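You operate a simulated robot arm through the tools that you are given. There is no shell and no other tool. Be economical: measure what you need, move in short steps, check, and stop when the job is done.

You are at the controls of a simulated two-armed robot. One attempt, no reset.

Task
Gauge the gutter's fall and set the cam to make it 15 mm.
Fine: lay the gauge along the gutter floor, put it back after, then empty the blue jug into the gutter: none may stand; jug back. Set down upright: blue jug.
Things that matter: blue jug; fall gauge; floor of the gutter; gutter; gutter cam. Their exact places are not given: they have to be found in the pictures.

Only the result counts: the job must be done as asked and must still hold three seconds after the hand-in. Knocking over, shifting, dropping, spilling or breaking anything else fails it.

Robot
Two 7-joint arms with two-finger parallel grippers on one trunk, on a base that drives. Base frame: it is fixed to the floor where the robot stands at the start and does not move with it; the origin is under the middle of the robot, x ahead of it, y to its left, z up. Lengths are in cm, angles in rad, forces in N, time in s.
The left shoulder is at the start at [7, 16.3, 109.5], the right one opposite. With the tool pointing down near the work surface each hand reaches from about 34 to 86 cm from the robot's upright axis, wherever it stands, measured 20 degrees to its own side. Places, roughly: blue jug [50, -150, 75]; fall gauge [50, -125, 75]; floor of the gutter [50, 0, 70]; gutter [50, 0, 70]; gutter cam [40, -30, 60]. Payload 3.43 kg a hand.
The tool frame of a hand sits at the grasp point between the pads (the TCP): z along the fingers, y along the line on which they close. The tips reach 3.4 cm beyond it. Largest opening 12.8 cm; finger width 2.4, thickness 1.2; the body of the gripper, 4.8 by 13 cm, starts 9.6 cm behind the TCP.
Orientation is told as [roll, pitch, yaw] about the base's x, y, z axes, in that order, counted from this pose: with the fingers straight down and closing along the base's y, the tool's x points along the base's -x, its y along +y and its z along -z.

Tools
- The arms move only by the tool jog_arm. It takes "left_increments", "right_increments" or both (then of equal length, played together; a hand with none holds still); each is a list of rows, each a list of 7 numbers: the shift along the tool's x, y, z in cm, then the turn, a rotation vector about the tool's x, y, z in rad, then the gripper command, from -1 (fully open) to 1 (shut), values between in proportion. In form: [[dx, dy, dz, ax, ay, az, jaw], ...]. A call has 1 to 10 rows; each row shifts and turns the commanded pose from where the row before left it, along the tool's axes as they then stand. A row lasts 0.2 s, in which the tool goes at most 5 cm and 0.15 rad; a call with a longer step from one row to the next is refused whole, and so is a gripper value outside its range. Where a pose cannot be reached the arm comes as near as it can. A force on the tool above 40 N (or 10 N above the force at the start of the call, whichever is more), or a blocked arm, ends the call early, and 0.2 s more pass. The fingers move at their own pace (about 15.3 cm/s each) and stop on an object; they squeeze with about 40 N. The grip force told is the motor's: it shows also when the fingers shut on nothing. Time passes only in rows, and 0.2 s behind the last, so rows that do not move let the fingers close. It gives the time, the measured TCP pose, the force on the tool (base axes), the opening and the grip force at its end, in the units of the frame above (readings bear some noise), with the torque about the TCP (base axes, N m) and any sound that the robot's microphone picked up.
- Cameras (640 x 400 px; columns grow to the right, rows downward): "scene" is now at [13.42, -0.78, 131.5]; the picture's right is [-0.07, -1.00, -0.00], its down [-0.63, 0.04, -0.78] and it looks along [0.78, -0.06, -0.63] (base axes); focal length 214 px, centre (320, 200). "left" rides on the left gripper at [7.6, 1.1, -16] in its tool frame; the picture's right is [-0.15, 0.99, 0.00], its down [-0.88, -0.13, -0.46] and it looks along [-0.45, -0.07, 0.89] (tool axes); focal length 234 px, centre (320, 200). "right" rides on the right gripper at [7.6, -1.1, -16] in its tool frame; the picture's right is [0.15, 0.99, 0.00], its down [-0.88, 0.13, -0.46] and it looks along [-0.45, 0.07, 0.89] (tool axes); focal length 234 px, centre (320, 200).
- get_image(camera): a new picture of that camera. No time passes.
- raise_lower(by): slides the trunk up (or, below 0, down) by that many cm; the arms and the scene camera ride with it, the base frame stays. It gives what a move gives, with no picture.
- roll_base(legs): drives the robot by 1 to 6 legs, each [ahead, left, turn to the left] in cm, cm and rad, along the robot's own axes; the way and the turn of a leg run together, so that a leg with both is an arc; at most 150 cm and 3.142 rad a leg. The arms and the cameras ride along, it lands a little off, and it stops where it bumps. It gives what a move gives.
- head_to(pan, tilt): turns the head with the scene camera to pan (to the left, within 1.501 rad either way) and tilt (down, from -0.506 to 1.204), counted from straight ahead of the robot. It gives what a move gives.
- pixel_to_xyz(camera, pixels): there is no depth. For up to 12 entries [column, row, z] of the newest picture of that camera ("zoom" is the newest enlarged one), the place [x, y] in the base frame at which the ray of that pixel passes the height z, good to about 0.2 cm. No time passes.
- close_up(camera, box): a new picture of the part [left, top, right, bottom] of that camera's present view, enlarged. No time passes.
- sign_off(): hands the job in; it is judged then, once.

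Keep the steps short. Do not move on a guess: measure, check each grasp and each placing, and mend mistakes. In all there are 80 turns and 70 pictures (those below and enlarged ones count). Leave the grippers open and the arms clear of the work at the hand-in unless told otherwise, and finish with a single line.

The tools are called after ">>>" as a command line: name --argument value ..., lists and objects as JSON in quotes. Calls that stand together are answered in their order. jog_arm: Moves the arms, as the interface text tells. Its arguments: {"type":"object","properties":{"left_increments":{"type":"array","items":{"type":"array","items":{"type":"number"}}},"right_increments":{"type":"array","items":{"type":"array","items":{"type":"number"}}}},"required":[]} The other tools are called the same way: raise_lower (by) slides the trunk up or down; roll_base (legs) drives the base; head_to (pan, tilt) turns the head that bears the scene camera; get_image (camera) takes a picture; pixel_to_xyz (camera, pixels) gives the place at which the rays of pixels pass given heights; close_up (camera, box) takes an enlarged picture of a part of a camera's view; sign_off () hands the job in.

At the start:

```text
time: 0.0
left_ee_pos: [73.51, 8.87, 114.13]
left_tool_rot: [-0.001, -0.001, 0.0]
left_wrist_force: [-0.6, 0.4, 0.4]
left_moment: [-0.04, 0.02, -0.01]
left_width: 12.81
left_grasp_force: 0.0
right_ee_pos: [51.72, -48.44, 118.53]
right_tool_rot: [0.001, -0.002, -0.001]
right_wrist_force: [1.1, -0.1, -0.1]
right_moment: [-0.01, 0.0, -0.04]
right_width: 12.79
right_grasp_force: 0.1
trunk travel left (down, up): [-57.5, 36.5]
robot x, y, heading: [0.01, -0.27, -0.001]
head pan, tilt: [-0.072, 0.677]
```

scene: 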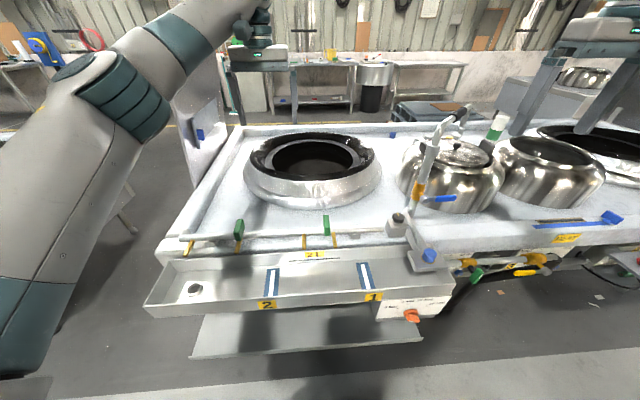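
right: 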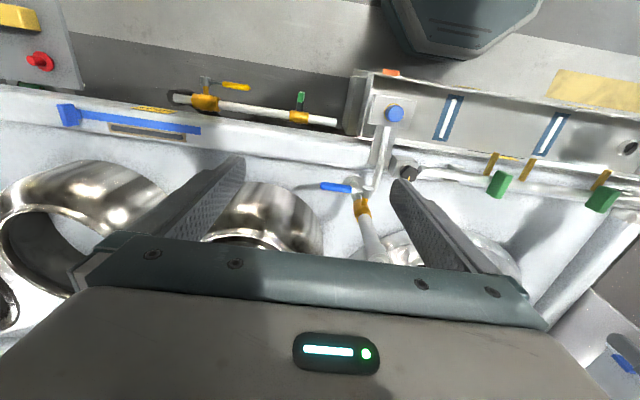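
left: 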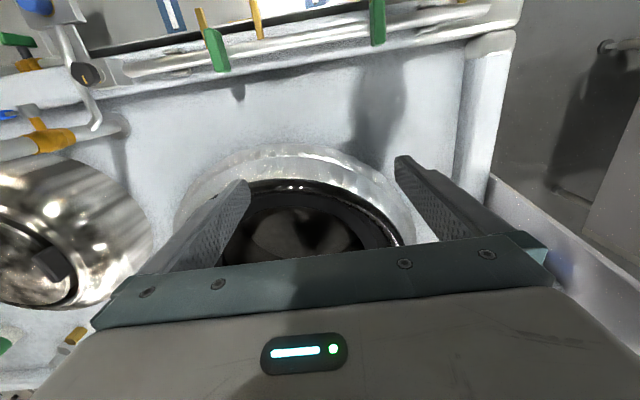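

I see the gutter (trough) at about (300,280), with stations marked 1 and 2, and an orange knob at (411,316), which is probably the cam. I'll enlarge that area first.

>>> close_up --camera "scene" --box '[140, 230, 300, 330]'

>>> close_up --camera "scene" --box '[320, 240, 480, 340]'

>>> pixel_to_xyz --camera "scene" --pixels '[[148, 305, 70], [175, 262, 70], [449, 290, 70], [411, 316, 60], [268, 290, 70], [366, 284, 70], [195, 289, 68], [430, 256, 75]]'

```text
4.00 times, centred on (220, 280) of scene
```

zoom: 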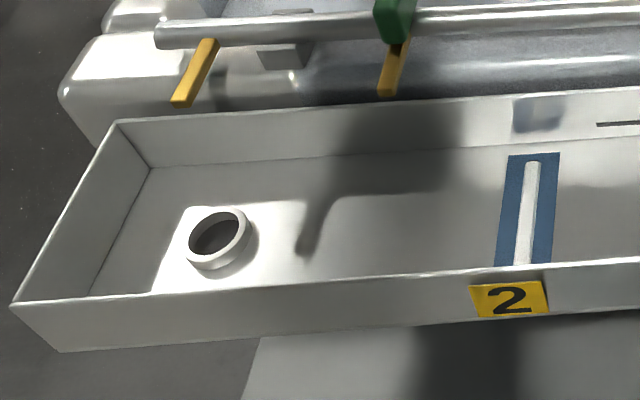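

```text
4.00 times, centred on (400, 290) of scene
```

zoom: 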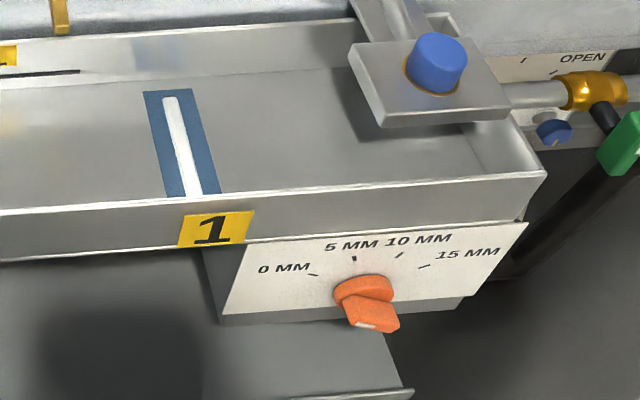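

```text
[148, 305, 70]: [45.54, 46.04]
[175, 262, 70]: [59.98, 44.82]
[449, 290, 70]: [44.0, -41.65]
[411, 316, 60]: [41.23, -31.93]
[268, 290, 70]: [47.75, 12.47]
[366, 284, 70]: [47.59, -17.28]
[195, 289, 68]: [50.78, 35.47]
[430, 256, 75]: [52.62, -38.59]
```

The cam is a dial marked 0/5/10/15 MM, and the gutter drain is at its left end. Next I'll turn the head right to find the gauge and the jug.

>>> head_to --pan -1.2 --tilt 0.5

>>> get_image --camera "scene"

```text
time: 1.4
left_ee_pos: [73.37, 9.05, 114.22]
left_tool_rot: [-0.001, 0.0, 0.001]
left_wrist_force: [0.0, 0.1, 0.6]
left_moment: [0.02, -0.01, -0.03]
left_width: 12.79
left_grasp_force: 0.1
right_ee_pos: [51.74, -48.52, 118.38]
right_tool_rot: [0.001, -0.001, 0.0]
right_wrist_force: [-0.7, 0.6, -0.7]
right_moment: [0.01, 0.03, -0.05]
right_width: 12.79
right_grasp_force: 0.0
trunk travel left (down, up): [-57.5, 36.5]
robot x, y, heading: [0.26, -0.13, -0.001]
head pan, tilt: [-1.201, 0.499]
```

```text
64 pictures are left
```

scene: 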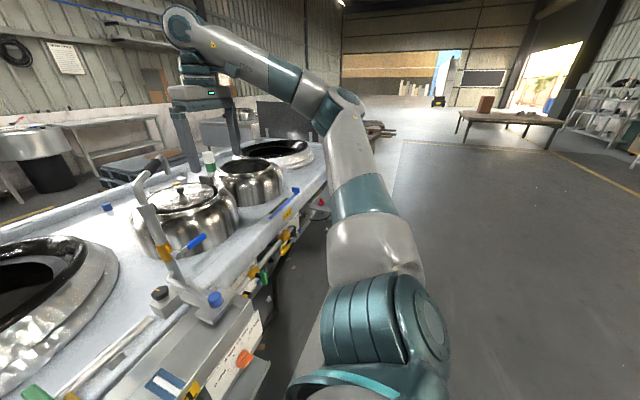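

The right arm blocks the view. I'll back off, then drive sideways toward the jug and gauge.

>>> roll_base --legs '[[-35, 0, 0], [0, -110, 0]]'

>>> head_to --pan -0.2 --tilt 0.55

>>> get_image --camera "scene"

```text
time: 8.9
left_ee_pos: [38.67, -101.58, 114.17]
left_tool_rot: [0.001, 0.0, 0.005]
left_wrist_force: [0.4, 0.6, 0.1]
left_moment: [0.0, 0.01, -0.02]
left_width: 12.8
left_grasp_force: 0.2
right_ee_pos: [17.27, -159.23, 118.44]
right_tool_rot: [0.0, 0.001, 0.003]
right_wrist_force: [0.1, 0.0, -0.2]
right_moment: [0.0, 0.01, 0.02]
right_width: 12.8
right_grasp_force: 0.0
trunk travel left (down, up): [-57.5, 36.5]
robot x, y, heading: [-34.35, -110.74, 0.004]
head pan, tilt: [-1.201, 0.499]
```

```text
time: 10.2
left_ee_pos: [38.7, -101.68, 114.18]
left_tool_rot: [0.0, 0.0, 0.003]
left_wrist_force: [0.3, 1.0, 0.2]
left_moment: [0.02, -0.02, -0.01]
left_width: 12.79
left_grasp_force: 0.1
right_ee_pos: [17.21, -159.19, 118.39]
right_tool_rot: [0.0, 0.0, 0.003]
right_wrist_force: [0.6, 0.1, 0.5]
right_moment: [0.04, 0.03, 0.01]
right_width: 12.81
right_grasp_force: 0.1
trunk travel left (down, up): [-57.5, 36.5]
robot x, y, heading: [-34.33, -110.85, 0.004]
head pan, tilt: [-0.201, 0.55]
```

```text
63 pictures are left
```

scene: 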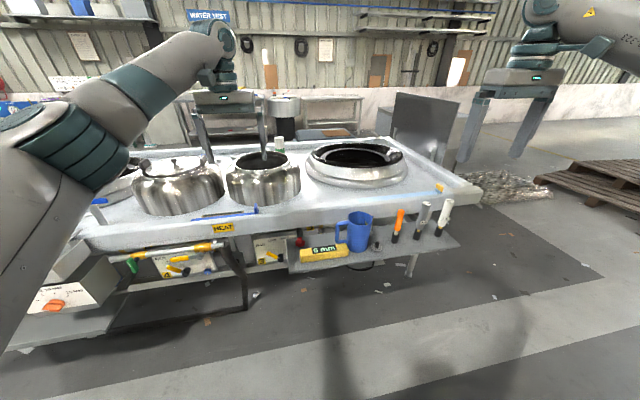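

The blue jug is at (357,230) and a yellow "6 mm" gauge is at (322,253), both on a shelf. I'll enlarge that area.

>>> close_up --camera "scene" --box '[280, 190, 440, 290]'

>>> pixel_to_xyz --camera "scene" --pixels '[[357, 250, 71], [322, 255, 73], [301, 260, 73], [349, 257, 73], [459, 245, 70], [290, 272, 70]]'

```text
4.00 times, centred on (360, 240) of scene
```

zoom: 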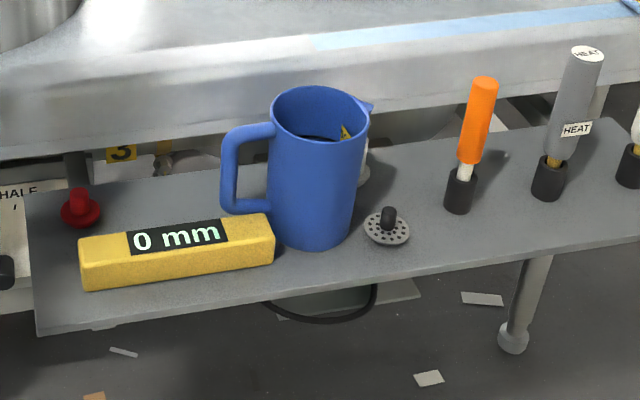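

```text
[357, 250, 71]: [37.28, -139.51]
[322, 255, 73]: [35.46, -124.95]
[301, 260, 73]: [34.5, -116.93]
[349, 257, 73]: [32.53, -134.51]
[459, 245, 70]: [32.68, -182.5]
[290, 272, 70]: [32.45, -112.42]
```

I need the heights, so I'll take a right wrist picture to triangulate the shelf objects.

>>> get_image --camera "right"

```text
61 pictures are left
```

right: 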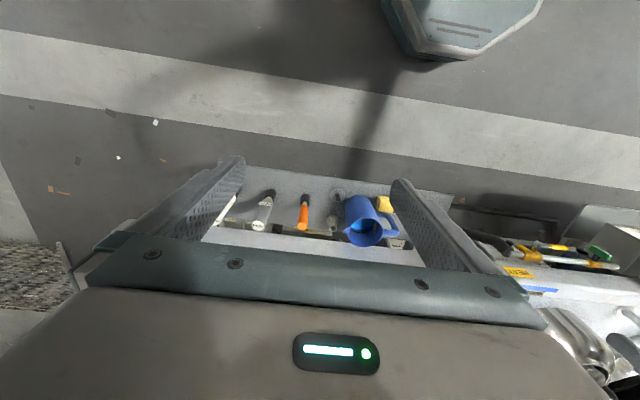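

>>> pixel_to_xyz --camera "right" --pixels '[[452, 193, 60], [452, 193, 70], [452, 193, 75], [248, 162, 60], [248, 162, 70], [248, 162, 75]]'

>>> pixel_to_xyz --camera "scene" --pixels '[[289.5, 273.8, 60], [289.5, 273.8, 70], [289.5, 273.8, 75], [459, 245, 60], [459, 245, 70], [459, 245, 75]]'

```text
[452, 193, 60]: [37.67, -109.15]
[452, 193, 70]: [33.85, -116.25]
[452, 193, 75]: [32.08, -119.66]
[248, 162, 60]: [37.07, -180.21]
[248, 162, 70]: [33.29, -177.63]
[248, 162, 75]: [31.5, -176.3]
```

```text
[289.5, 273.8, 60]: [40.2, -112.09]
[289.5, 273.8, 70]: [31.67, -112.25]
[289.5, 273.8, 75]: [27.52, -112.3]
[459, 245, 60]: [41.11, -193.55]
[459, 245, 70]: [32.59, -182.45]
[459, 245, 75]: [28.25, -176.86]
```

Shelf height triangulates to about 65.5 cm. I'll pull the left hand back and up, out of the way, then approach the shelf.

>>> jog_arm --left_increments '[[4, 0, -2, 0, 0, 0, -1], [4, 0, -2, 0, 0, 0, -1], [4, 0, -2, 0, 0, 0, -1], [4, 0, -2, 0, 0, 0, -1], [4, 0, -2, 0, 0, 0, -1], [4, 0, -2, 0, 0, 0, -1]]'

>>> roll_base --legs '[[30, -2, 0]]'

>>> head_to --pan -0.4 --tilt 0.9

>>> get_image --camera "scene"

```text
time: 11.6
left_ee_pos: [14.36, -101.89, 126.43]
left_tool_rot: [-0.001, 0.0, 0.004]
left_wrist_force: [-1.0, 0.3, 0.0]
left_moment: [-0.03, -0.05, 0.0]
left_width: 12.79
left_grasp_force: 0.0
right_ee_pos: [17.12, -159.22, 118.61]
right_tool_rot: [0.0, -0.003, 0.004]
right_wrist_force: [0.0, -0.5, 0.1]
right_moment: [0.0, -0.02, 0.0]
right_width: 12.8
right_grasp_force: 0.0
trunk travel left (down, up): [-57.5, 36.5]
robot x, y, heading: [-34.78, -110.75, 0.003]
head pan, tilt: [-0.201, 0.55]
```

```text
time: 13.6
left_ee_pos: [43.65, -103.47, 126.36]
left_tool_rot: [0.001, -0.001, 0.008]
left_wrist_force: [0.5, -0.6, 0.5]
left_moment: [0.01, 0.01, -0.02]
left_width: 12.81
left_grasp_force: 0.1
right_ee_pos: [46.67, -160.84, 118.43]
right_tool_rot: [-0.001, -0.001, 0.007]
right_wrist_force: [-0.6, 0.2, -0.9]
right_moment: [-0.02, 0.0, -0.01]
right_width: 12.79
right_grasp_force: 0.1
trunk travel left (down, up): [-57.5, 36.5]
robot x, y, heading: [-5.38, -112.59, 0.009]
head pan, tilt: [-0.201, 0.55]
```

```text
time: 14.4
left_ee_pos: [43.82, -103.48, 126.19]
left_tool_rot: [0.0, 0.0, 0.006]
left_wrist_force: [0.2, 0.3, 0.2]
left_moment: [0.02, 0.01, -0.01]
left_width: 12.81
left_grasp_force: 0.1
right_ee_pos: [46.43, -160.86, 118.53]
right_tool_rot: [-0.001, -0.001, 0.008]
right_wrist_force: [-0.2, 0.2, -0.8]
right_moment: [-0.04, -0.02, 0.0]
right_width: 12.8
right_grasp_force: 0.1
trunk travel left (down, up): [-57.5, 36.5]
robot x, y, heading: [-5.36, -112.52, 0.005]
head pan, tilt: [-0.4, 0.901]
```

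```text
60 pictures are left
```

scene: 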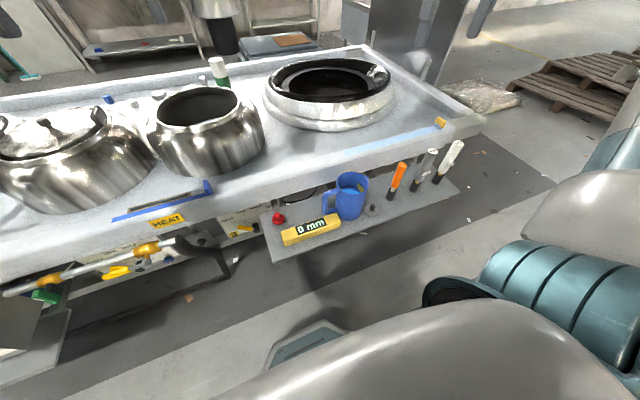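

>>> close_up --camera "scene" --box '[250, 165, 394, 265]'

>>> pixel_to_xyz --camera "scene" --pixels '[[271, 262, 65.5], [283, 246, 65.5], [341, 227, 65.5], [281, 234, 69.5], [337, 216, 69.5], [349, 219, 65.5], [351, 185, 79]]'

```text
4.00 times, centred on (322, 215) of scene
```

zoom: 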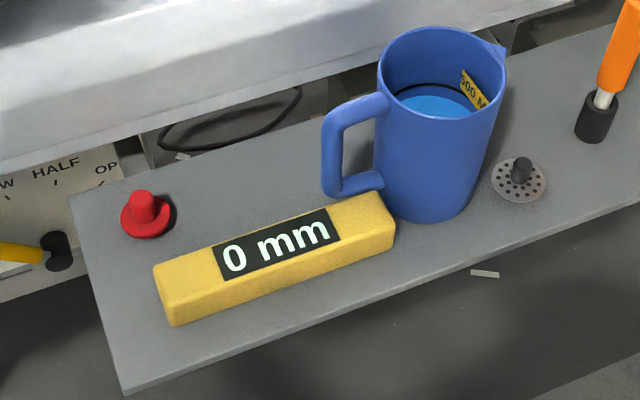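

```text
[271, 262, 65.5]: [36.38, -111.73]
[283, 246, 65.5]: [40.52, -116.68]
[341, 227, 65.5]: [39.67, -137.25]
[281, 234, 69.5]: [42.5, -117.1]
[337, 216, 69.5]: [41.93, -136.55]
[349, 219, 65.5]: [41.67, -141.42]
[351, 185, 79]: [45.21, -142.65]
```

The gauge (0 mm) and the jug (holding water, spout to -y, handle to +y) are clear. I'll move the right hand above the gauge and turn it 90° so the fingers close along x.

>>> jog_arm --right_increments '[[0.7, 4.23, 2.3, 0, 0, 0, -1], [0.7, 4.23, 2.3, 0, 0, 0, -1], [0.7, 4.23, 2.3, 0, 0, 0, -1], [0.7, 4.23, 2.3, 0, 0, 0, -1], [0.7, 4.23, 2.3, 0, 0, 0, -1], [0.7, 4.23, 2.3, 0, 0, 0, -1], [0.7, 4.23, 2.3, 0, 0, 0, -1], [0.7, 4.23, 2.3, 0, 0, 0, -1]]'

>>> jog_arm --right_increments '[[0, 0, 0, 0, 0, -0.15, -1], [0, 0, 0, 0, 0, -0.15, -1], [0, 0, 0, 0, 0, -0.15, -1], [0, 0, 0, 0, 0, -0.15, -1], [0, 0, 0, 0, 0, -0.15, -1], [0, 0, 0, 0, 0, -0.15, -1], [0, 0, 0, 0, 0, -0.15, -1], [0, 0, 0, 0, 0, -0.15, -1], [0, 0, 0, 0, 0, -0.15, -1], [0, 0, 0, 0, 0, -0.15, -1]]'

>>> get_image --camera "right"

```text
time: 16.2
left_ee_pos: [44.0, -103.39, 126.32]
left_tool_rot: [-0.001, 0.003, 0.006]
left_wrist_force: [0.0, 0.0, 0.1]
left_moment: [-0.02, 0.01, 0.0]
left_width: 12.82
left_grasp_force: 0.1
right_ee_pos: [40.9, -126.69, 99.9]
right_tool_rot: [0.0, 0.0, 0.008]
right_wrist_force: [0.1, 0.0, -0.7]
right_moment: [-0.04, 0.02, -0.02]
right_width: 12.81
right_grasp_force: 0.1
trunk travel left (down, up): [-57.5, 36.5]
robot x, y, heading: [-5.38, -112.48, 0.006]
head pan, tilt: [-0.4, 0.901]
```

```text
time: 18.4
left_ee_pos: [43.87, -103.48, 126.32]
left_tool_rot: [0.001, 0.0, 0.007]
left_wrist_force: [0.2, -0.1, -0.6]
left_moment: [0.02, 0.03, -0.01]
left_width: 12.8
left_grasp_force: 0.1
right_ee_pos: [40.68, -127.01, 99.93]
right_tool_rot: [0.0, -0.001, 1.504]
right_wrist_force: [0.9, -0.8, 0.5]
right_moment: [0.0, -0.01, 0.0]
right_width: 12.77
right_grasp_force: 0.0
trunk travel left (down, up): [-57.5, 36.5]
robot x, y, heading: [-5.56, -112.71, 0.011]
head pan, tilt: [-0.4, 0.901]
```

```text
58 pictures are left
```

right: 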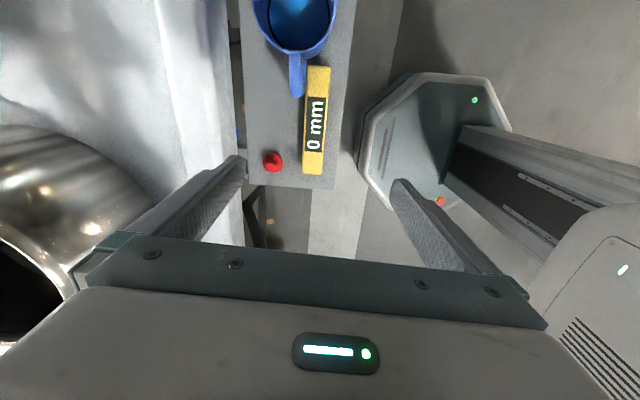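

I can see the whole gauge, with its top corners at (307,66), (331,66), (302,174) and (324,174). I'll compute positions.

>>> pixel_to_xyz --camera "right" --pixels '[[307, 67, 69], [331, 67, 69], [302, 166, 69], [323, 166, 69], [302, 174, 65.5], [323, 174, 65.5], [297, 97, 70], [246, 184, 65.5], [334, 188, 65.5], [300, 48, 66]]'

>>> close_up --camera "right" --box '[240, 0, 400, 200]'

```text
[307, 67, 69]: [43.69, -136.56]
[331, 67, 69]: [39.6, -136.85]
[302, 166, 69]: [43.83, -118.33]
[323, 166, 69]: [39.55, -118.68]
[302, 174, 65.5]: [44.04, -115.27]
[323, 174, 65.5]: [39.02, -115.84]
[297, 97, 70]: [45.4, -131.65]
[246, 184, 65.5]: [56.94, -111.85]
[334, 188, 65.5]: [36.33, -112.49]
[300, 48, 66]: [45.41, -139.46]
```

```text
2.00 times, centred on (320, 100) of right
```

zoom: 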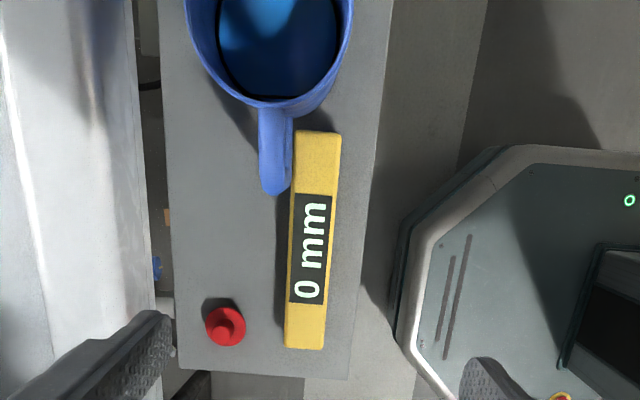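

The gauge is centred at about (41.7,-127), 4 cm wide and lying along y. I'll align above y=-124.5, clear of the jug handle, with the jaws partly open, and descend to z≈80.

>>> jog_arm --right_increments '[[-1.25, -0.5, 0, 0, 0, -0.063, -0.25], [-1.25, -0.5, 0, 0, 0, 0, -0.25], [0, 0, 4, 0, 0, 0, -0.25], [0, 0, 4, 0, 0, 0, -0.25], [0, 0, 4, 0, 0, 0, -0.25], [0, 0, 4, 0, 0, 0, -0.25], [0, 0, 4, 0, 0, 0, -0.25]]'

>>> get_image --camera "right"

```text
time: 20.0
left_ee_pos: [43.84, -103.4, 126.31]
left_tool_rot: [-0.002, -0.001, 0.007]
left_wrist_force: [0.0, 0.1, -0.2]
left_moment: [-0.01, 0.01, 0.01]
left_width: 12.82
left_grasp_force: 0.1
right_ee_pos: [39.7, -123.85, 93.36]
right_tool_rot: [0.001, 0.0, 1.562]
right_wrist_force: [0.1, -0.5, 0.2]
right_moment: [-0.01, 0.01, -0.03]
right_width: 7.99
right_grasp_force: 0.1
right hand out of reach, approached as far as the arm can: row 1, 4, 5, 6, 7
trunk travel left (down, up): [-57.5, 36.5]
robot x, y, heading: [-5.77, -112.62, 0.001]
head pan, tilt: [-0.4, 0.901]
```

```text
56 pictures are left
```

right: 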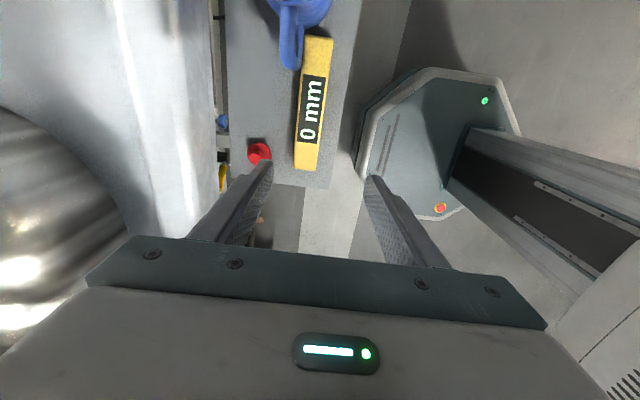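

Yaw +90° is at the arm's limit. I'll raise the hand and turn the other way to -90°, which also moves the camera away from the jug.

>>> jog_arm --right_increments '[[0, 0, -4, 0, 0, 0, -0.25], [0, 0, -4, 0, 0, 0.15, -0.25], [0, 0, 0, 0, 0, 0.15, -0.25], [0, 0, 0, 0, 0, 0.15, -0.25], [0, 0, 0, 0, 0, 0.15, -0.25], [0, 0, 0, 0, 0, 0.15, -0.25], [0, 0, 0, 0, 0, 0.15, -0.25], [0, 0, 0, 0, 0, 0.15, -0.25], [0, 0, 0, 0, 0, 0.15, -0.25], [0, 0, 0, 0, 0, 0.15, -0.25]]'

>>> jog_arm --right_increments '[[0, 0, 0, 0, 0, 0.15, -0.25], [0, 0, 0, 0, 0, 0.15, -0.25], [0, 0, 0, 0, 0, 0.15, -0.25], [0, 0, 0, 0, 0, 0.15, -0.25], [0, 0, 0, 0, 0, 0.15, -0.25], [0, 0, 0, 0, 0, 0.15, -0.25], [0, 0, 0, 0, 0, 0.15, -0.25], [0, 0, 0, 0, 0, 0.15, -0.25], [0, 0, 0, 0, 0, 0.15, -0.25], [0, 0, 0, 0, 0, 0.15, -0.25]]'

```text
time: 22.2
left_ee_pos: [43.7, -103.66, 126.37]
left_tool_rot: [0.001, 0.0, 0.008]
left_wrist_force: [0.0, 0.4, -0.5]
left_moment: [0.0, 0.01, -0.01]
left_width: 12.8
left_grasp_force: 0.1
right_ee_pos: [40.1, -123.98, 101.45]
right_tool_rot: [0.001, 0.0, 0.218]
right_wrist_force: [0.2, 0.1, 0.4]
right_moment: [0.0, 0.0, -0.01]
right_width: 8.0
right_grasp_force: 0.1
trunk travel left (down, up): [-57.5, 36.5]
robot x, y, heading: [-5.64, -112.4, 0.007]
head pan, tilt: [-0.4, 0.901]
```

```text
time: 24.4
left_ee_pos: [43.79, -103.57, 126.33]
left_tool_rot: [-0.003, 0.0, 0.007]
left_wrist_force: [0.1, -0.6, -0.2]
left_moment: [-0.01, 0.0, -0.01]
left_width: 12.78
left_grasp_force: 0.0
right_ee_pos: [39.99, -123.94, 101.35]
right_tool_rot: [0.0, 0.0, -1.282]
right_wrist_force: [0.0, -0.2, 1.0]
right_moment: [0.02, -0.01, 0.02]
right_width: 8.02
right_grasp_force: 0.2
trunk travel left (down, up): [-57.5, 36.5]
robot x, y, heading: [-5.78, -112.62, 0.006]
head pan, tilt: [-0.4, 0.901]
```

>>> jog_arm --right_increments '[[0, 0, 0, 0, 0, 0.145, -0.25], [0, 0, 0, 0, 0, 0.144, -0.25], [-0.5, 1.7, 0, 0, 0, 0, -0.25], [0, 0, 4, 0, 0, 0, -0.25], [0, 0, 4, 0, 0, 0, -0.25], [0, 0, 4, 0, 0, 0, -0.25], [0, 0, 4, 0, 0, 0, -0.25], [0, 0, 4, 0, 0, 0, -0.25]]'

>>> get_image --camera "right"

```text
time: 26.2
left_ee_pos: [43.78, -103.45, 126.24]
left_tool_rot: [-0.001, -0.001, 0.006]
left_wrist_force: [0.3, 0.2, -0.4]
left_moment: [0.0, -0.01, 0.01]
left_width: 12.82
left_grasp_force: 0.1
right_ee_pos: [41.72, -124.44, 81.25]
right_tool_rot: [0.001, 0.001, -1.567]
right_wrist_force: [0.0, 0.1, 0.3]
right_moment: [0.01, 0.01, -0.02]
right_width: 7.98
right_grasp_force: 0.1
trunk travel left (down, up): [-57.5, 36.5]
robot x, y, heading: [-5.55, -112.66, 0.011]
head pan, tilt: [-0.4, 0.901]
```

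```text
55 pictures are left
```

right: 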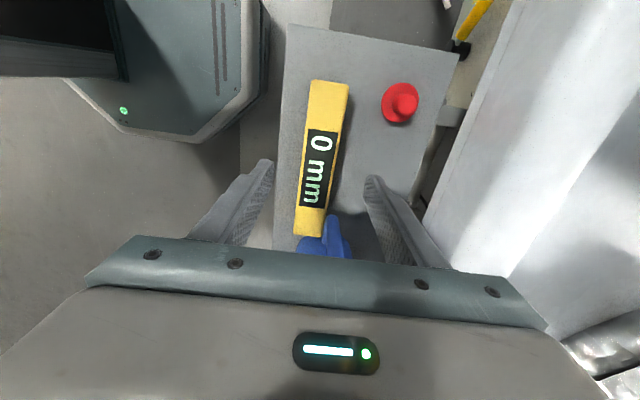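

The gauge lies between the fingers. I'll descend to z≈69.6, with the tips just above the shelf, then close.

>>> jog_arm --right_increments '[[0, 0, 4, 0, 0, 0, -0.25], [0, 0, 4, 0, 0, 0, -0.25], [0, 0, 2.5, 0, 0, 0, -0.25], [0, 0, 1.0, 0, 0, 0, -0.25], [0, 0, 0, 0, 0, 0, -0.25]]'

>>> close_up --camera "scene" --box '[250, 165, 394, 265]'

```text
time: 27.4
left_ee_pos: [43.77, -103.49, 126.37]
left_tool_rot: [-0.001, 0.0, 0.007]
left_wrist_force: [0.5, -0.1, 0.3]
left_moment: [-0.05, -0.01, -0.02]
left_width: 12.8
left_grasp_force: 0.0
right_ee_pos: [41.65, -124.5, 69.78]
right_tool_rot: [0.001, -0.001, -1.567]
right_wrist_force: [-0.6, 0.2, 0.4]
right_moment: [0.03, 0.0, 0.0]
right_width: 8.0
right_grasp_force: 0.1
trunk travel left (down, up): [-57.5, 36.5]
robot x, y, heading: [-5.55, -112.44, 0.01]
head pan, tilt: [-0.4, 0.901]
```

```text
4.00 times, centred on (322, 215) of scene
```

zoom: 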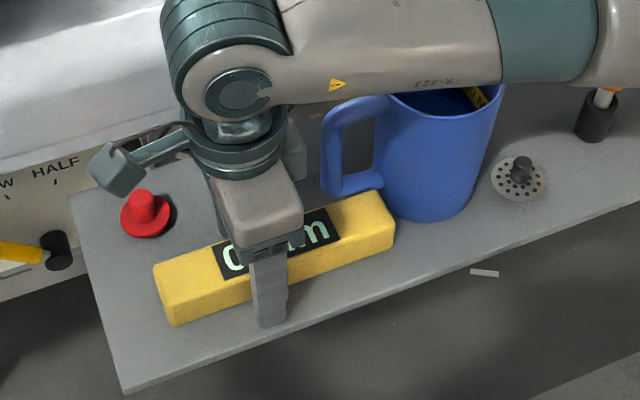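

The fingers straddle the gauge, so I'll close, then lift a little.

>>> jog_arm --right_increments '[[0, 0, 0, 0, 0, 0, 1], [0, 0, 0, 0, 0, 0, 1], [0, 0, 0, 0, 0, 0, 1]]'

>>> jog_arm --right_increments '[[0, 0, -1, 0, 0, 0, 1], [0, 0, -2, 0, 0, 0, 1], [0, 0, -4, 0, 0, 0, 1], [0, 0, -4, 0, 0, 0, 1], [0, 0, -4, 0, 0, 0, 1]]'

>>> close_up --camera "scene" --box '[250, 145, 394, 245]'

```text
time: 28.2
left_ee_pos: [43.76, -103.56, 126.28]
left_tool_rot: [-0.001, -0.001, 0.008]
left_wrist_force: [-0.7, -1.0, -0.4]
left_moment: [-0.02, 0.04, -0.03]
left_width: 12.8
left_grasp_force: 0.0
right_ee_pos: [41.75, -124.55, 69.85]
right_tool_rot: [-0.001, -0.001, -1.57]
right_wrist_force: [0.0, -0.8, 0.8]
right_moment: [0.06, 0.0, 0.0]
right_width: 4.12
right_grasp_force: 40.2
trunk travel left (down, up): [-57.5, 36.5]
robot x, y, heading: [-5.63, -112.8, 0.008]
head pan, tilt: [-0.4, 0.901]
```

```text
time: 29.4
left_ee_pos: [43.76, -103.41, 126.28]
left_tool_rot: [-0.001, 0.002, 0.006]
left_wrist_force: [1.1, -0.4, -0.2]
left_moment: [0.0, -0.01, -0.02]
left_width: 12.79
left_grasp_force: 0.0
right_ee_pos: [41.63, -124.55, 84.81]
right_tool_rot: [0.0, 0.001, -1.567]
right_wrist_force: [0.1, -0.6, 0.3]
right_moment: [0.0, 0.01, -0.02]
right_width: 0.0
right_grasp_force: 33.2
trunk travel left (down, up): [-57.5, 36.5]
robot x, y, heading: [-5.58, -112.28, 0.005]
head pan, tilt: [-0.4, 0.901]
```

```text
4.00 times, centred on (322, 195) of scene
```

zoom: 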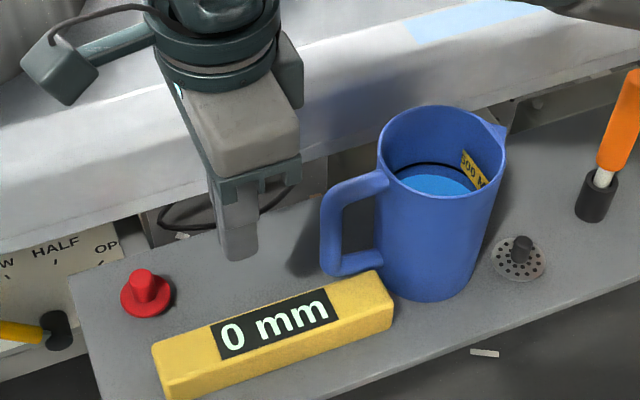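

The gauge slipped, because the grip was too high or too far off centre. I'll look again to re-measure the shelf height and the gauge position.

>>> get_image --camera "right"

>>> pixel_to_xyz --camera "scene" --pixels '[[284.5, 244, 64.5], [284.5, 244, 65.5], [340.2, 225, 64.5], [340.2, 225, 65.5]]'

```text
52 pictures are left
```

right: 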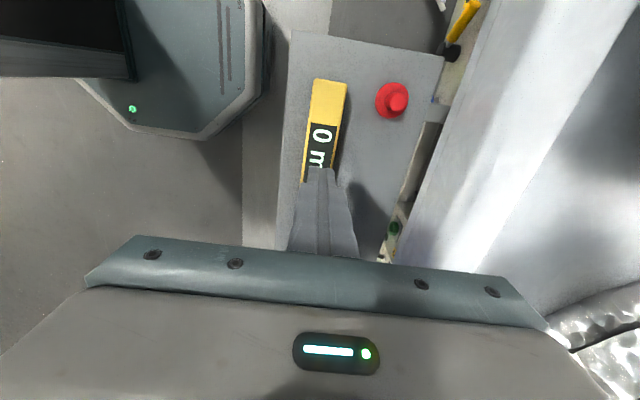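

```text
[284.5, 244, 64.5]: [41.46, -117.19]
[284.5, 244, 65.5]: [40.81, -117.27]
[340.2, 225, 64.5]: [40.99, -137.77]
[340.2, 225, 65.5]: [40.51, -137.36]
```

>>> pixel_to_xyz --camera "right" --pixels '[[291, 31, 63], [291, 31, 64.5], [291, 31, 66], [315, 79, 67], [315, 79, 68], [315, 79, 69], [347, 82, 67], [347, 82, 68], [347, 82, 69]]'

>>> pixel_to_xyz --camera "scene" --pixels '[[272.5, 263.2, 63], [272.5, 263.2, 64.5], [272.5, 263.2, 66], [280.2, 231.8, 67], [280.2, 231.8, 68], [280.2, 231.8, 69], [335.5, 213, 67], [335.5, 213, 68], [335.5, 213, 69]]'

```text
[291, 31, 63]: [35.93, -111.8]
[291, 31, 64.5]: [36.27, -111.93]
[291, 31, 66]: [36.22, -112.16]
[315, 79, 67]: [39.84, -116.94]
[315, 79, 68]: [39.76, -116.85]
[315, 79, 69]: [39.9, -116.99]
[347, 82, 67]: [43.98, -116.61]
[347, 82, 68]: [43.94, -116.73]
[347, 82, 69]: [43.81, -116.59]
```

```text
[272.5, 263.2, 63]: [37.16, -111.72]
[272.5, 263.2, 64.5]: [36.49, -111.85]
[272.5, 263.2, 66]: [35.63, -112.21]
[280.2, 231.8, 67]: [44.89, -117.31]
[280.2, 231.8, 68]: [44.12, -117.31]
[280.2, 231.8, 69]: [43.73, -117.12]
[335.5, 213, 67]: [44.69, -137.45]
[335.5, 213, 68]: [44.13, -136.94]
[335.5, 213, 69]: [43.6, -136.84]
```

The shelf is at about z=64.8 and the gauge top at about 68.6. I'll regrasp at the gauge's middle (y≈-126.9) and lower (z≈68.7).

>>> jog_arm --right_increments '[[0, 0, 0, 0, 0, 0, -0.25], [-2.4, 0.2, 0, 0, 0, 0, -0.25], [0, 0, 4, 0, 0, 0, -0.25], [0, 0, 4, 0, 0, 0, -0.25], [0, 0, 4, 0, 0, 0, -0.25], [0, 0, 3, 0, 0, 0, -0.25], [0, 0, 1.0, 0, 0, 0, -0.25], [0, 0, 0, 0, 0, 0, -0.25]]'

>>> jog_arm --right_increments '[[0, 0, 0, 0, 0, 0, 1], [0, 0, 0, 0, 0, 0, 1], [0, 0, 0, 0, 0, 0, 1], [0, 0, 0, 0, 0, 0, 1], [0, 0, -0.5, 0, 0, 0, 1], [0, 0, -0.5, 0, 0, 0, 1], [0, 0, -1, 0, 0, 0, 1], [0, 0, -1, 0, 0, 0, 1]]'

```text
time: 31.0
left_ee_pos: [43.77, -103.54, 126.41]
left_tool_rot: [0.001, 0.0, 0.007]
left_wrist_force: [1.4, 0.8, 0.0]
left_moment: [0.02, 0.02, 0.02]
left_width: 12.81
left_grasp_force: 0.1
right_ee_pos: [42.08, -126.91, 69.42]
right_tool_rot: [0.009, 0.003, -1.566]
right_wrist_force: [-4.8, -2.2, 22.2]
right_moment: [-0.28, 1.22, 0.0]
right_width: 8.26
right_grasp_force: 2.8
trunk travel left (down, up): [-57.5, 36.5]
robot x, y, heading: [-5.22, -112.67, 0.009]
head pan, tilt: [-0.4, 0.901]
stopped in row 8 (right hand): the force on the tool passed its limit at 51 N (the readings are from after the stop); the commanded pose is now the measured one
```

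```text
time: 32.8
left_ee_pos: [43.9, -103.59, 126.39]
left_tool_rot: [0.001, -0.001, 0.008]
left_wrist_force: [-0.3, 0.0, -0.4]
left_moment: [0.02, -0.04, 0.0]
left_width: 12.8
left_grasp_force: 0.2
right_ee_pos: [42.03, -126.94, 72.23]
right_tool_rot: [0.007, 0.001, -1.566]
right_wrist_force: [-0.4, 0.2, -1.9]
right_moment: [-0.02, -0.01, 0.01]
right_width: 4.13
right_grasp_force: 40.1
trunk travel left (down, up): [-57.5, 36.5]
robot x, y, heading: [-5.26, -112.82, 0.013]
head pan, tilt: [-0.4, 0.901]
```

It now holds at 4.13 cm with about 2 N of load. I'll check the picture.

>>> close_up --camera "scene" --box '[242, 145, 402, 245]'

```text
4.00 times, centred on (322, 195) of scene
```

zoom: 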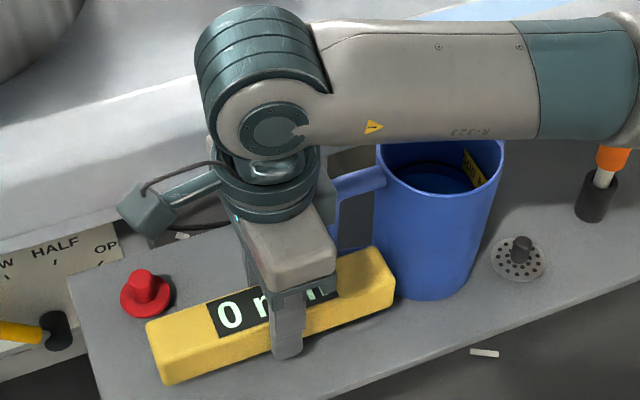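

Held level. I'll lift slowly to about z=92, then drive back, left and ahead to the gutter.

>>> jog_arm --right_increments '[[0, 0, -2, 0, 0, 0, 1], [0, 0, -2, 0, 0, 0, 1], [0, 0, -2, 0, 0, 0, 1], [0, 0, -2, 0, 0, 0, 1], [0, 0, -2, 0, 0, 0, 1], [0, 0, -2, 0, 0, 0, 1], [0, 0, -2, 0, 0, 0, 1], [0, 0, -2, 0, 0, 0, 1], [0, 0, -2, 0, 0, 0, 1], [0, 0, -2, 0, 0, 0, 1]]'

>>> roll_base --legs '[[-22, 0, 0], [0, 128, 0], [22, 0, 0]]'

>>> head_to --pan -0.2 --tilt 0.9

>>> get_image --camera "scene"

```text
time: 35.0
left_ee_pos: [43.84, -103.57, 126.4]
left_tool_rot: [0.0, 0.001, 0.007]
left_wrist_force: [0.1, 0.7, -0.4]
left_moment: [0.01, -0.02, 0.01]
left_width: 12.81
left_grasp_force: 0.0
right_ee_pos: [41.84, -126.96, 92.23]
right_tool_rot: [0.005, 0.002, -1.565]
right_wrist_force: [0.0, 0.1, -2.3]
right_moment: [-0.01, 0.02, -0.01]
right_width: 4.15
right_grasp_force: 40.0
trunk travel left (down, up): [-57.5, 36.5]
robot x, y, heading: [-5.3, -113.1, 0.007]
head pan, tilt: [-0.4, 0.901]
```

```text
time: 43.9
left_ee_pos: [41.79, 23.5, 126.26]
left_tool_rot: [-0.001, 0.001, 0.037]
left_wrist_force: [0.9, 0.3, 0.4]
left_moment: [-0.02, 0.01, -0.02]
left_width: 12.79
left_grasp_force: 0.0
right_ee_pos: [40.49, 0.09, 92.38]
right_tool_rot: [0.005, 0.001, -1.537]
right_wrist_force: [0.5, -0.2, -1.5]
right_moment: [0.0, 0.03, -0.02]
right_width: 4.15
right_grasp_force: 40.3
trunk travel left (down, up): [-57.5, 36.5]
robot x, y, heading: [-6.97, 13.29, 0.042]
head pan, tilt: [-0.4, 0.901]
```

```text
time: 44.7
left_ee_pos: [41.8, 23.44, 126.3]
left_tool_rot: [0.0, 0.0, 0.036]
left_wrist_force: [-0.3, 0.3, -0.3]
left_moment: [0.02, -0.02, 0.0]
left_width: 12.81
left_grasp_force: 0.1
right_ee_pos: [40.34, 0.11, 92.24]
right_tool_rot: [0.007, 0.003, -1.536]
right_wrist_force: [0.9, 0.8, -2.1]
right_moment: [-0.01, 0.01, 0.0]
right_width: 4.14
right_grasp_force: 40.0
trunk travel left (down, up): [-57.5, 36.5]
robot x, y, heading: [-7.13, 13.18, 0.038]
head pan, tilt: [-0.201, 0.901]
```

```text
50 pictures are left
```

scene: 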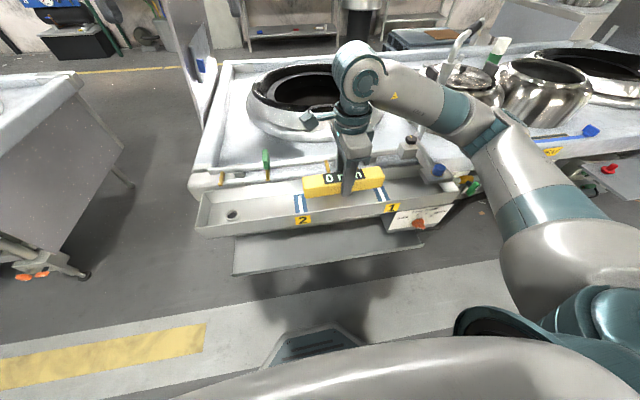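

>>> get_image --camera "right"

>>> close_up --camera "scene" --box '[190, 150, 350, 250]'

```text
49 pictures are left
```

right: 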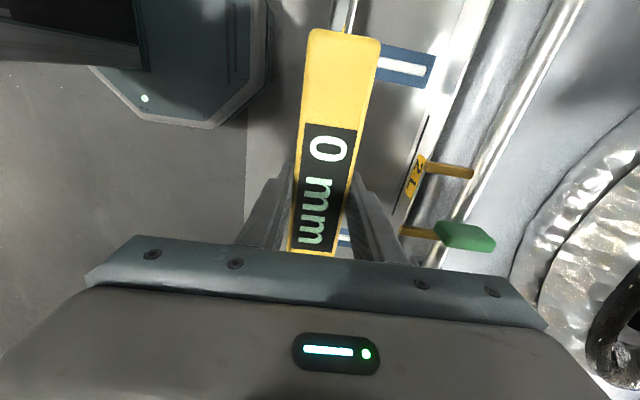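

```text
4.00 times, centred on (270, 200) of scene
```

zoom: 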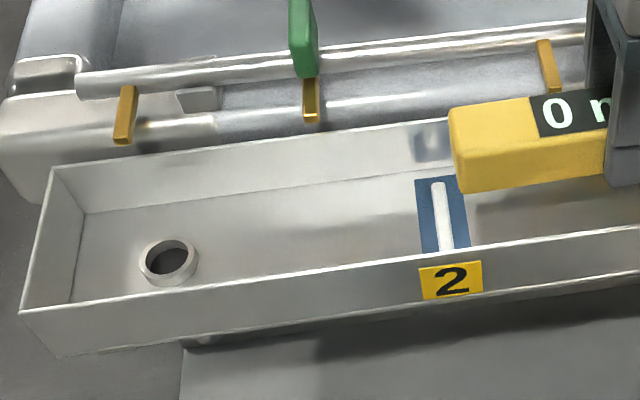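

>>> pixel_to_xyz --camera "scene" --pixels '[[195.5, 228, 74], [195.5, 228, 70], [195.5, 228, 66], [293.75, 195, 72], [293.75, 195, 68], [293.75, 195, 64], [232.5, 215.7, 68], [202.5, 192, 70]]'

>>> pixel_to_xyz --camera "right" --pixels '[[383, 44, 72], [383, 44, 68], [383, 44, 64], [436, 54, 68], [428, 88, 68], [376, 80, 68]]'

```text
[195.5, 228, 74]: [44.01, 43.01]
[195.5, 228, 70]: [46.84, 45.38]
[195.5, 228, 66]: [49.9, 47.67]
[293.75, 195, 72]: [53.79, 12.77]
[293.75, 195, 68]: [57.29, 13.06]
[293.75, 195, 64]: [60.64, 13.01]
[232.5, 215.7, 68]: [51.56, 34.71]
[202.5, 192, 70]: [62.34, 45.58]
```

```text
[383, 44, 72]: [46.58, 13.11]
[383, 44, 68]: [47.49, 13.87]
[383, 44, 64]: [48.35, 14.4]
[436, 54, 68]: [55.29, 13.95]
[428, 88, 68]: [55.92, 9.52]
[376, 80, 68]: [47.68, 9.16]
```

The gutter floor triangulates to z≈71.7, centred at about x≈50. I'll square the hand and move over the gutter centre at about y=-2, then descend partway.

>>> jog_arm --right_increments '[[0, 0, 0, 0, 0, 0.034, 1], [-0.7, 3.2, 0, 0, 0, 0, 1], [-0.7, 3.2, 0, 0, 0, 0, 1], [-0.7, 3.2, 0, 0, 0, 0, 1], [0, 0, 3, 0, 0, 0, 1], [0, 0, 3, 0, 0, 0, 1], [0, 0, 2, 0, 0, 0, 1], [0, 0, 2, 0, 0, 0, 1], [0, 0, 0, 0, 0, 0, 1]]'

>>> close_up --camera "scene" --box '[270, 150, 430, 250]'

>>> get_image --camera "right"

```text
time: 46.7
left_ee_pos: [41.76, 23.43, 126.31]
left_tool_rot: [-0.001, 0.0, 0.036]
left_wrist_force: [0.0, -0.5, 0.6]
left_moment: [0.01, 0.02, 0.0]
left_width: 12.81
left_grasp_force: 0.2
right_ee_pos: [50.11, -1.81, 82.3]
right_tool_rot: [0.005, 0.001, -1.571]
right_wrist_force: [-0.2, -0.1, -0.7]
right_moment: [0.0, -0.01, 0.04]
right_width: 4.1
right_grasp_force: 40.4
trunk travel left (down, up): [-57.5, 36.5]
robot x, y, heading: [-7.34, 12.91, 0.036]
head pan, tilt: [-0.201, 0.901]
```

```text
4.00 times, centred on (350, 200) of scene
```

zoom: 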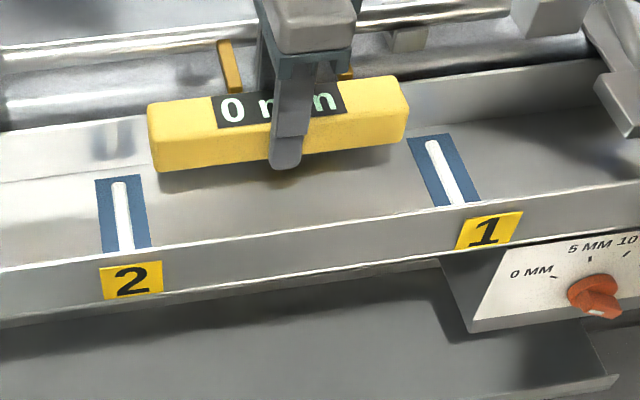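

```text
46 pictures are left
```

right: 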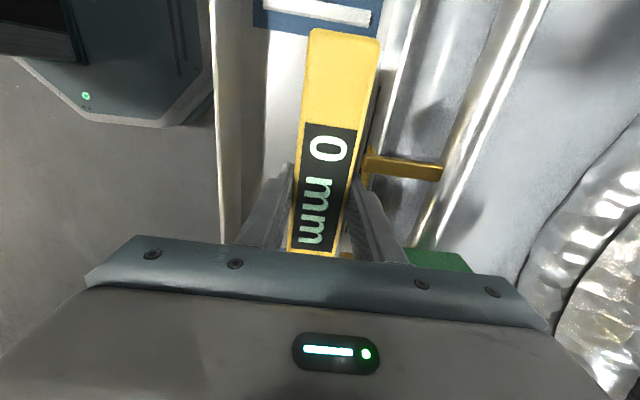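

>>> pixel_to_xyz --camera "right" --pixels '[[218, 100, 76], [239, 150, 72], [255, 22, 72], [370, 24, 72], [405, 20, 76], [372, 110, 72]]'

>>> pixel_to_xyz --camera "scene" --pixels '[[380, 206, 72], [375, 184, 72], [380, 206, 70], [375, 184, 70]]'

```text
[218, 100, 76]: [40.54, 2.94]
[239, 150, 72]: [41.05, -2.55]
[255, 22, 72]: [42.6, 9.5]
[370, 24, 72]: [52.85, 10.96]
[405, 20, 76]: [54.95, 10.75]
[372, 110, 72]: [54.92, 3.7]
```

```text
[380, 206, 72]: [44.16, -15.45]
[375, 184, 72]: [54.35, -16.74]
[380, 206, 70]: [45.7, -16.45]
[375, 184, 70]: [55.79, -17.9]
```

The floor spans x≈41–55, so I'll shift to x=48 and lower close to the floor.

>>> jog_arm --right_increments '[[0, -2.0, 0, 0, 0, 0, 1], [0, 0, 2.5, 0, 0, 0, 1], [0, 0, 2, 0, 0, 0, 1], [0, 0, 0.6, 0, 0, 0, 1], [0, 0, 0.5, 0, 0, 0, 1], [0, 0, 0, 0, 0, 0, 1]]'

>>> close_up --camera "scene" --box '[270, 150, 430, 250]'

```text
time: 48.1
left_ee_pos: [41.71, 23.53, 126.29]
left_tool_rot: [0.0, 0.0, 0.036]
left_wrist_force: [0.5, -0.1, -0.3]
left_moment: [-0.01, -0.01, -0.02]
left_width: 12.79
left_grasp_force: 0.0
right_ee_pos: [48.16, -2.02, 76.8]
right_tool_rot: [0.006, 0.001, -1.57]
right_wrist_force: [0.0, 0.5, -1.4]
right_moment: [0.0, 0.01, -0.03]
right_width: 4.14
right_grasp_force: 40.1
trunk travel left (down, up): [-57.5, 36.5]
robot x, y, heading: [-6.98, 12.77, 0.035]
head pan, tilt: [-0.201, 0.901]
```

```text
4.00 times, centred on (350, 200) of scene
```

zoom: 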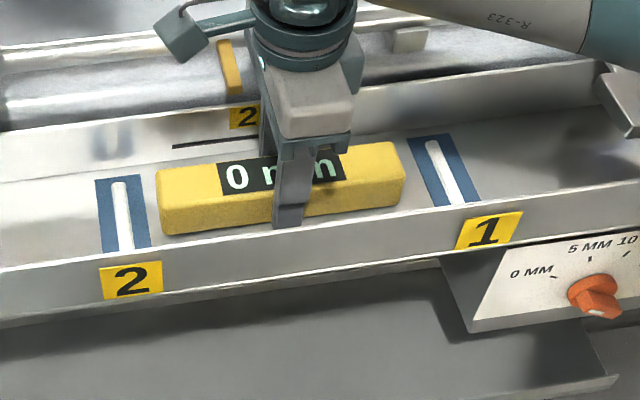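

>>> jog_arm --right_increments '[[0, 0, 0.3, 0, 0, 0, 1], [0, 0, 0.3, 0, 0, 0, 1], [0, 0, 0, 0, 0, 0, 1]]'

```text
time: 48.9
left_ee_pos: [41.6, 23.53, 126.45]
left_tool_rot: [0.001, 0.001, 0.035]
left_wrist_force: [-0.4, 0.1, 0.2]
left_moment: [0.0, 0.02, 0.0]
left_width: 12.79
left_grasp_force: 0.1
right_ee_pos: [48.07, -1.93, 76.37]
right_tool_rot: [0.009, 0.001, -1.572]
right_wrist_force: [2.0, -3.2, 13.9]
right_moment: [-1.63, 0.25, 0.22]
right_width: 4.13
right_grasp_force: 40.1
trunk travel left (down, up): [-57.5, 36.5]
robot x, y, heading: [-6.95, 12.83, 0.033]
head pan, tilt: [-0.201, 0.901]
```

The right end touches first, as expected with a fall to the left. I'll release, rise a bit and read the display.

>>> jog_arm --right_increments '[[0, 0, -0.1, 0, 0, 0, 0.7], [0, 0, 0, 0, 0, 0, 0.2], [0, 0, 0, 0, 0, 0, -0.05], [0, 0, 0, 0, 0, 0, -0.05], [0, 0, -2, 0, 0, 0, -0.05], [0, 0, -4, 0, 0, 0, -0.05], [0, 0, -4, 0, 0, 0, -0.05], [0, 0, -4, 0, 0, 0, -0.05]]'

>>> close_up --camera "scene" --box '[270, 150, 430, 250]'

>>> get_image --camera "right"

```text
time: 50.7
left_ee_pos: [41.7, 23.6, 126.26]
left_tool_rot: [0.002, 0.001, 0.037]
left_wrist_force: [0.1, 0.7, 0.2]
left_moment: [0.0, -0.01, -0.02]
left_width: 12.78
left_grasp_force: 0.0
right_ee_pos: [48.09, -2.08, 90.32]
right_tool_rot: [0.008, 0.001, -1.569]
right_wrist_force: [-0.1, -0.4, 0.5]
right_moment: [-0.02, -0.03, 0.0]
right_width: 6.74
right_grasp_force: 0.2
trunk travel left (down, up): [-57.5, 36.5]
robot x, y, heading: [-7.11, 12.9, 0.037]
head pan, tilt: [-0.201, 0.901]
```

```text
4.00 times, centred on (350, 200) of scene
```

zoom: 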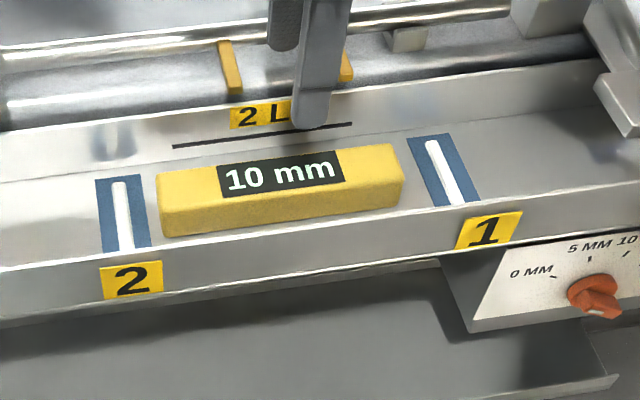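

```text
43 pictures are left
```

right: 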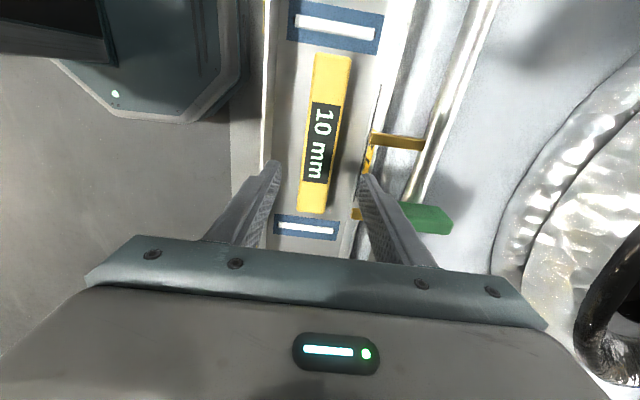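

The gauge reads 10 mm. Now I'll enlarge the dial to read its position.

>>> close_up --camera "scene" --box '[385, 195, 465, 245]'

>>> pixel_to_xyz --camera "scene" --pixels '[[419, 223, 66], [419, 223, 62]]'

```text
8.00 times, centred on (425, 220) of scene
```

zoom: 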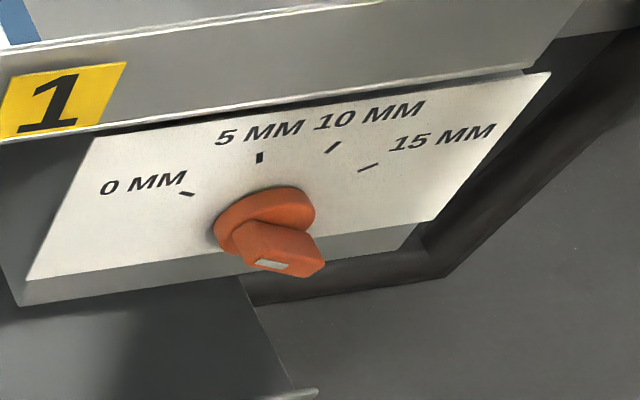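

```text
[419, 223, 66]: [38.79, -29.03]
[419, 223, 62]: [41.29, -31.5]
```

The gauge reads 10 mm, but I need a frontal look at the dial pointer. I'll back off, shift right and turn the right hand back to yaw 0.

>>> roll_base --legs '[[-20, 0, -0.035], [0, -18, 0]]'

>>> jog_arm --right_increments '[[0, 0, 0, 0, 0, -0.15, -0.5], [0, 0, 0, 0, 0, -0.15, -0.5], [0, 0, 0, 0, 0, -0.15, -0.5], [0, 0, 0, 0, 0, -0.15, -0.5], [0, 0, 0, 0, 0, -0.15, -0.5], [0, 0, 0, 0, 0, -0.15, -0.5], [0, 0, 0, 0, 0, -0.15, -0.5], [0, 0, 0, 0, 0, -0.15, -0.5], [0, 0, 0, 0, 0, -0.15, -0.5], [0, 0, 0, 0, 0, -0.15, -0.5]]'

```text
time: 53.4
left_ee_pos: [21.99, 3.05, 126.31]
left_tool_rot: [0.001, 0.001, -0.001]
left_wrist_force: [-0.2, -0.3, 0.5]
left_moment: [0.01, -0.04, 0.02]
left_width: 12.8
left_grasp_force: 0.0
right_ee_pos: [27.34, -22.84, 90.24]
right_tool_rot: [0.005, 0.003, -1.604]
right_wrist_force: [-0.5, -0.4, 0.8]
right_moment: [0.03, -0.02, 0.01]
right_width: 6.73
right_grasp_force: 0.0
trunk travel left (down, up): [-57.5, 36.5]
robot x, y, heading: [-27.28, -5.59, -0.002]
head pan, tilt: [-0.201, 0.901]
```

```text
time: 55.6
left_ee_pos: [21.98, 3.05, 126.27]
left_tool_rot: [0.0, 0.001, 0.0]
left_wrist_force: [-0.1, -0.4, -1.2]
left_moment: [0.01, 0.01, -0.01]
left_width: 12.82
left_grasp_force: 0.1
right_ee_pos: [27.35, -22.8, 90.25]
right_tool_rot: [0.004, -0.004, -0.105]
right_wrist_force: [1.4, 0.1, -0.3]
right_moment: [0.0, 0.0, 0.03]
right_width: 9.58
right_grasp_force: 0.0
trunk travel left (down, up): [-57.5, 36.5]
robot x, y, heading: [-27.82, -5.76, 0.001]
head pan, tilt: [-0.201, 0.901]
```

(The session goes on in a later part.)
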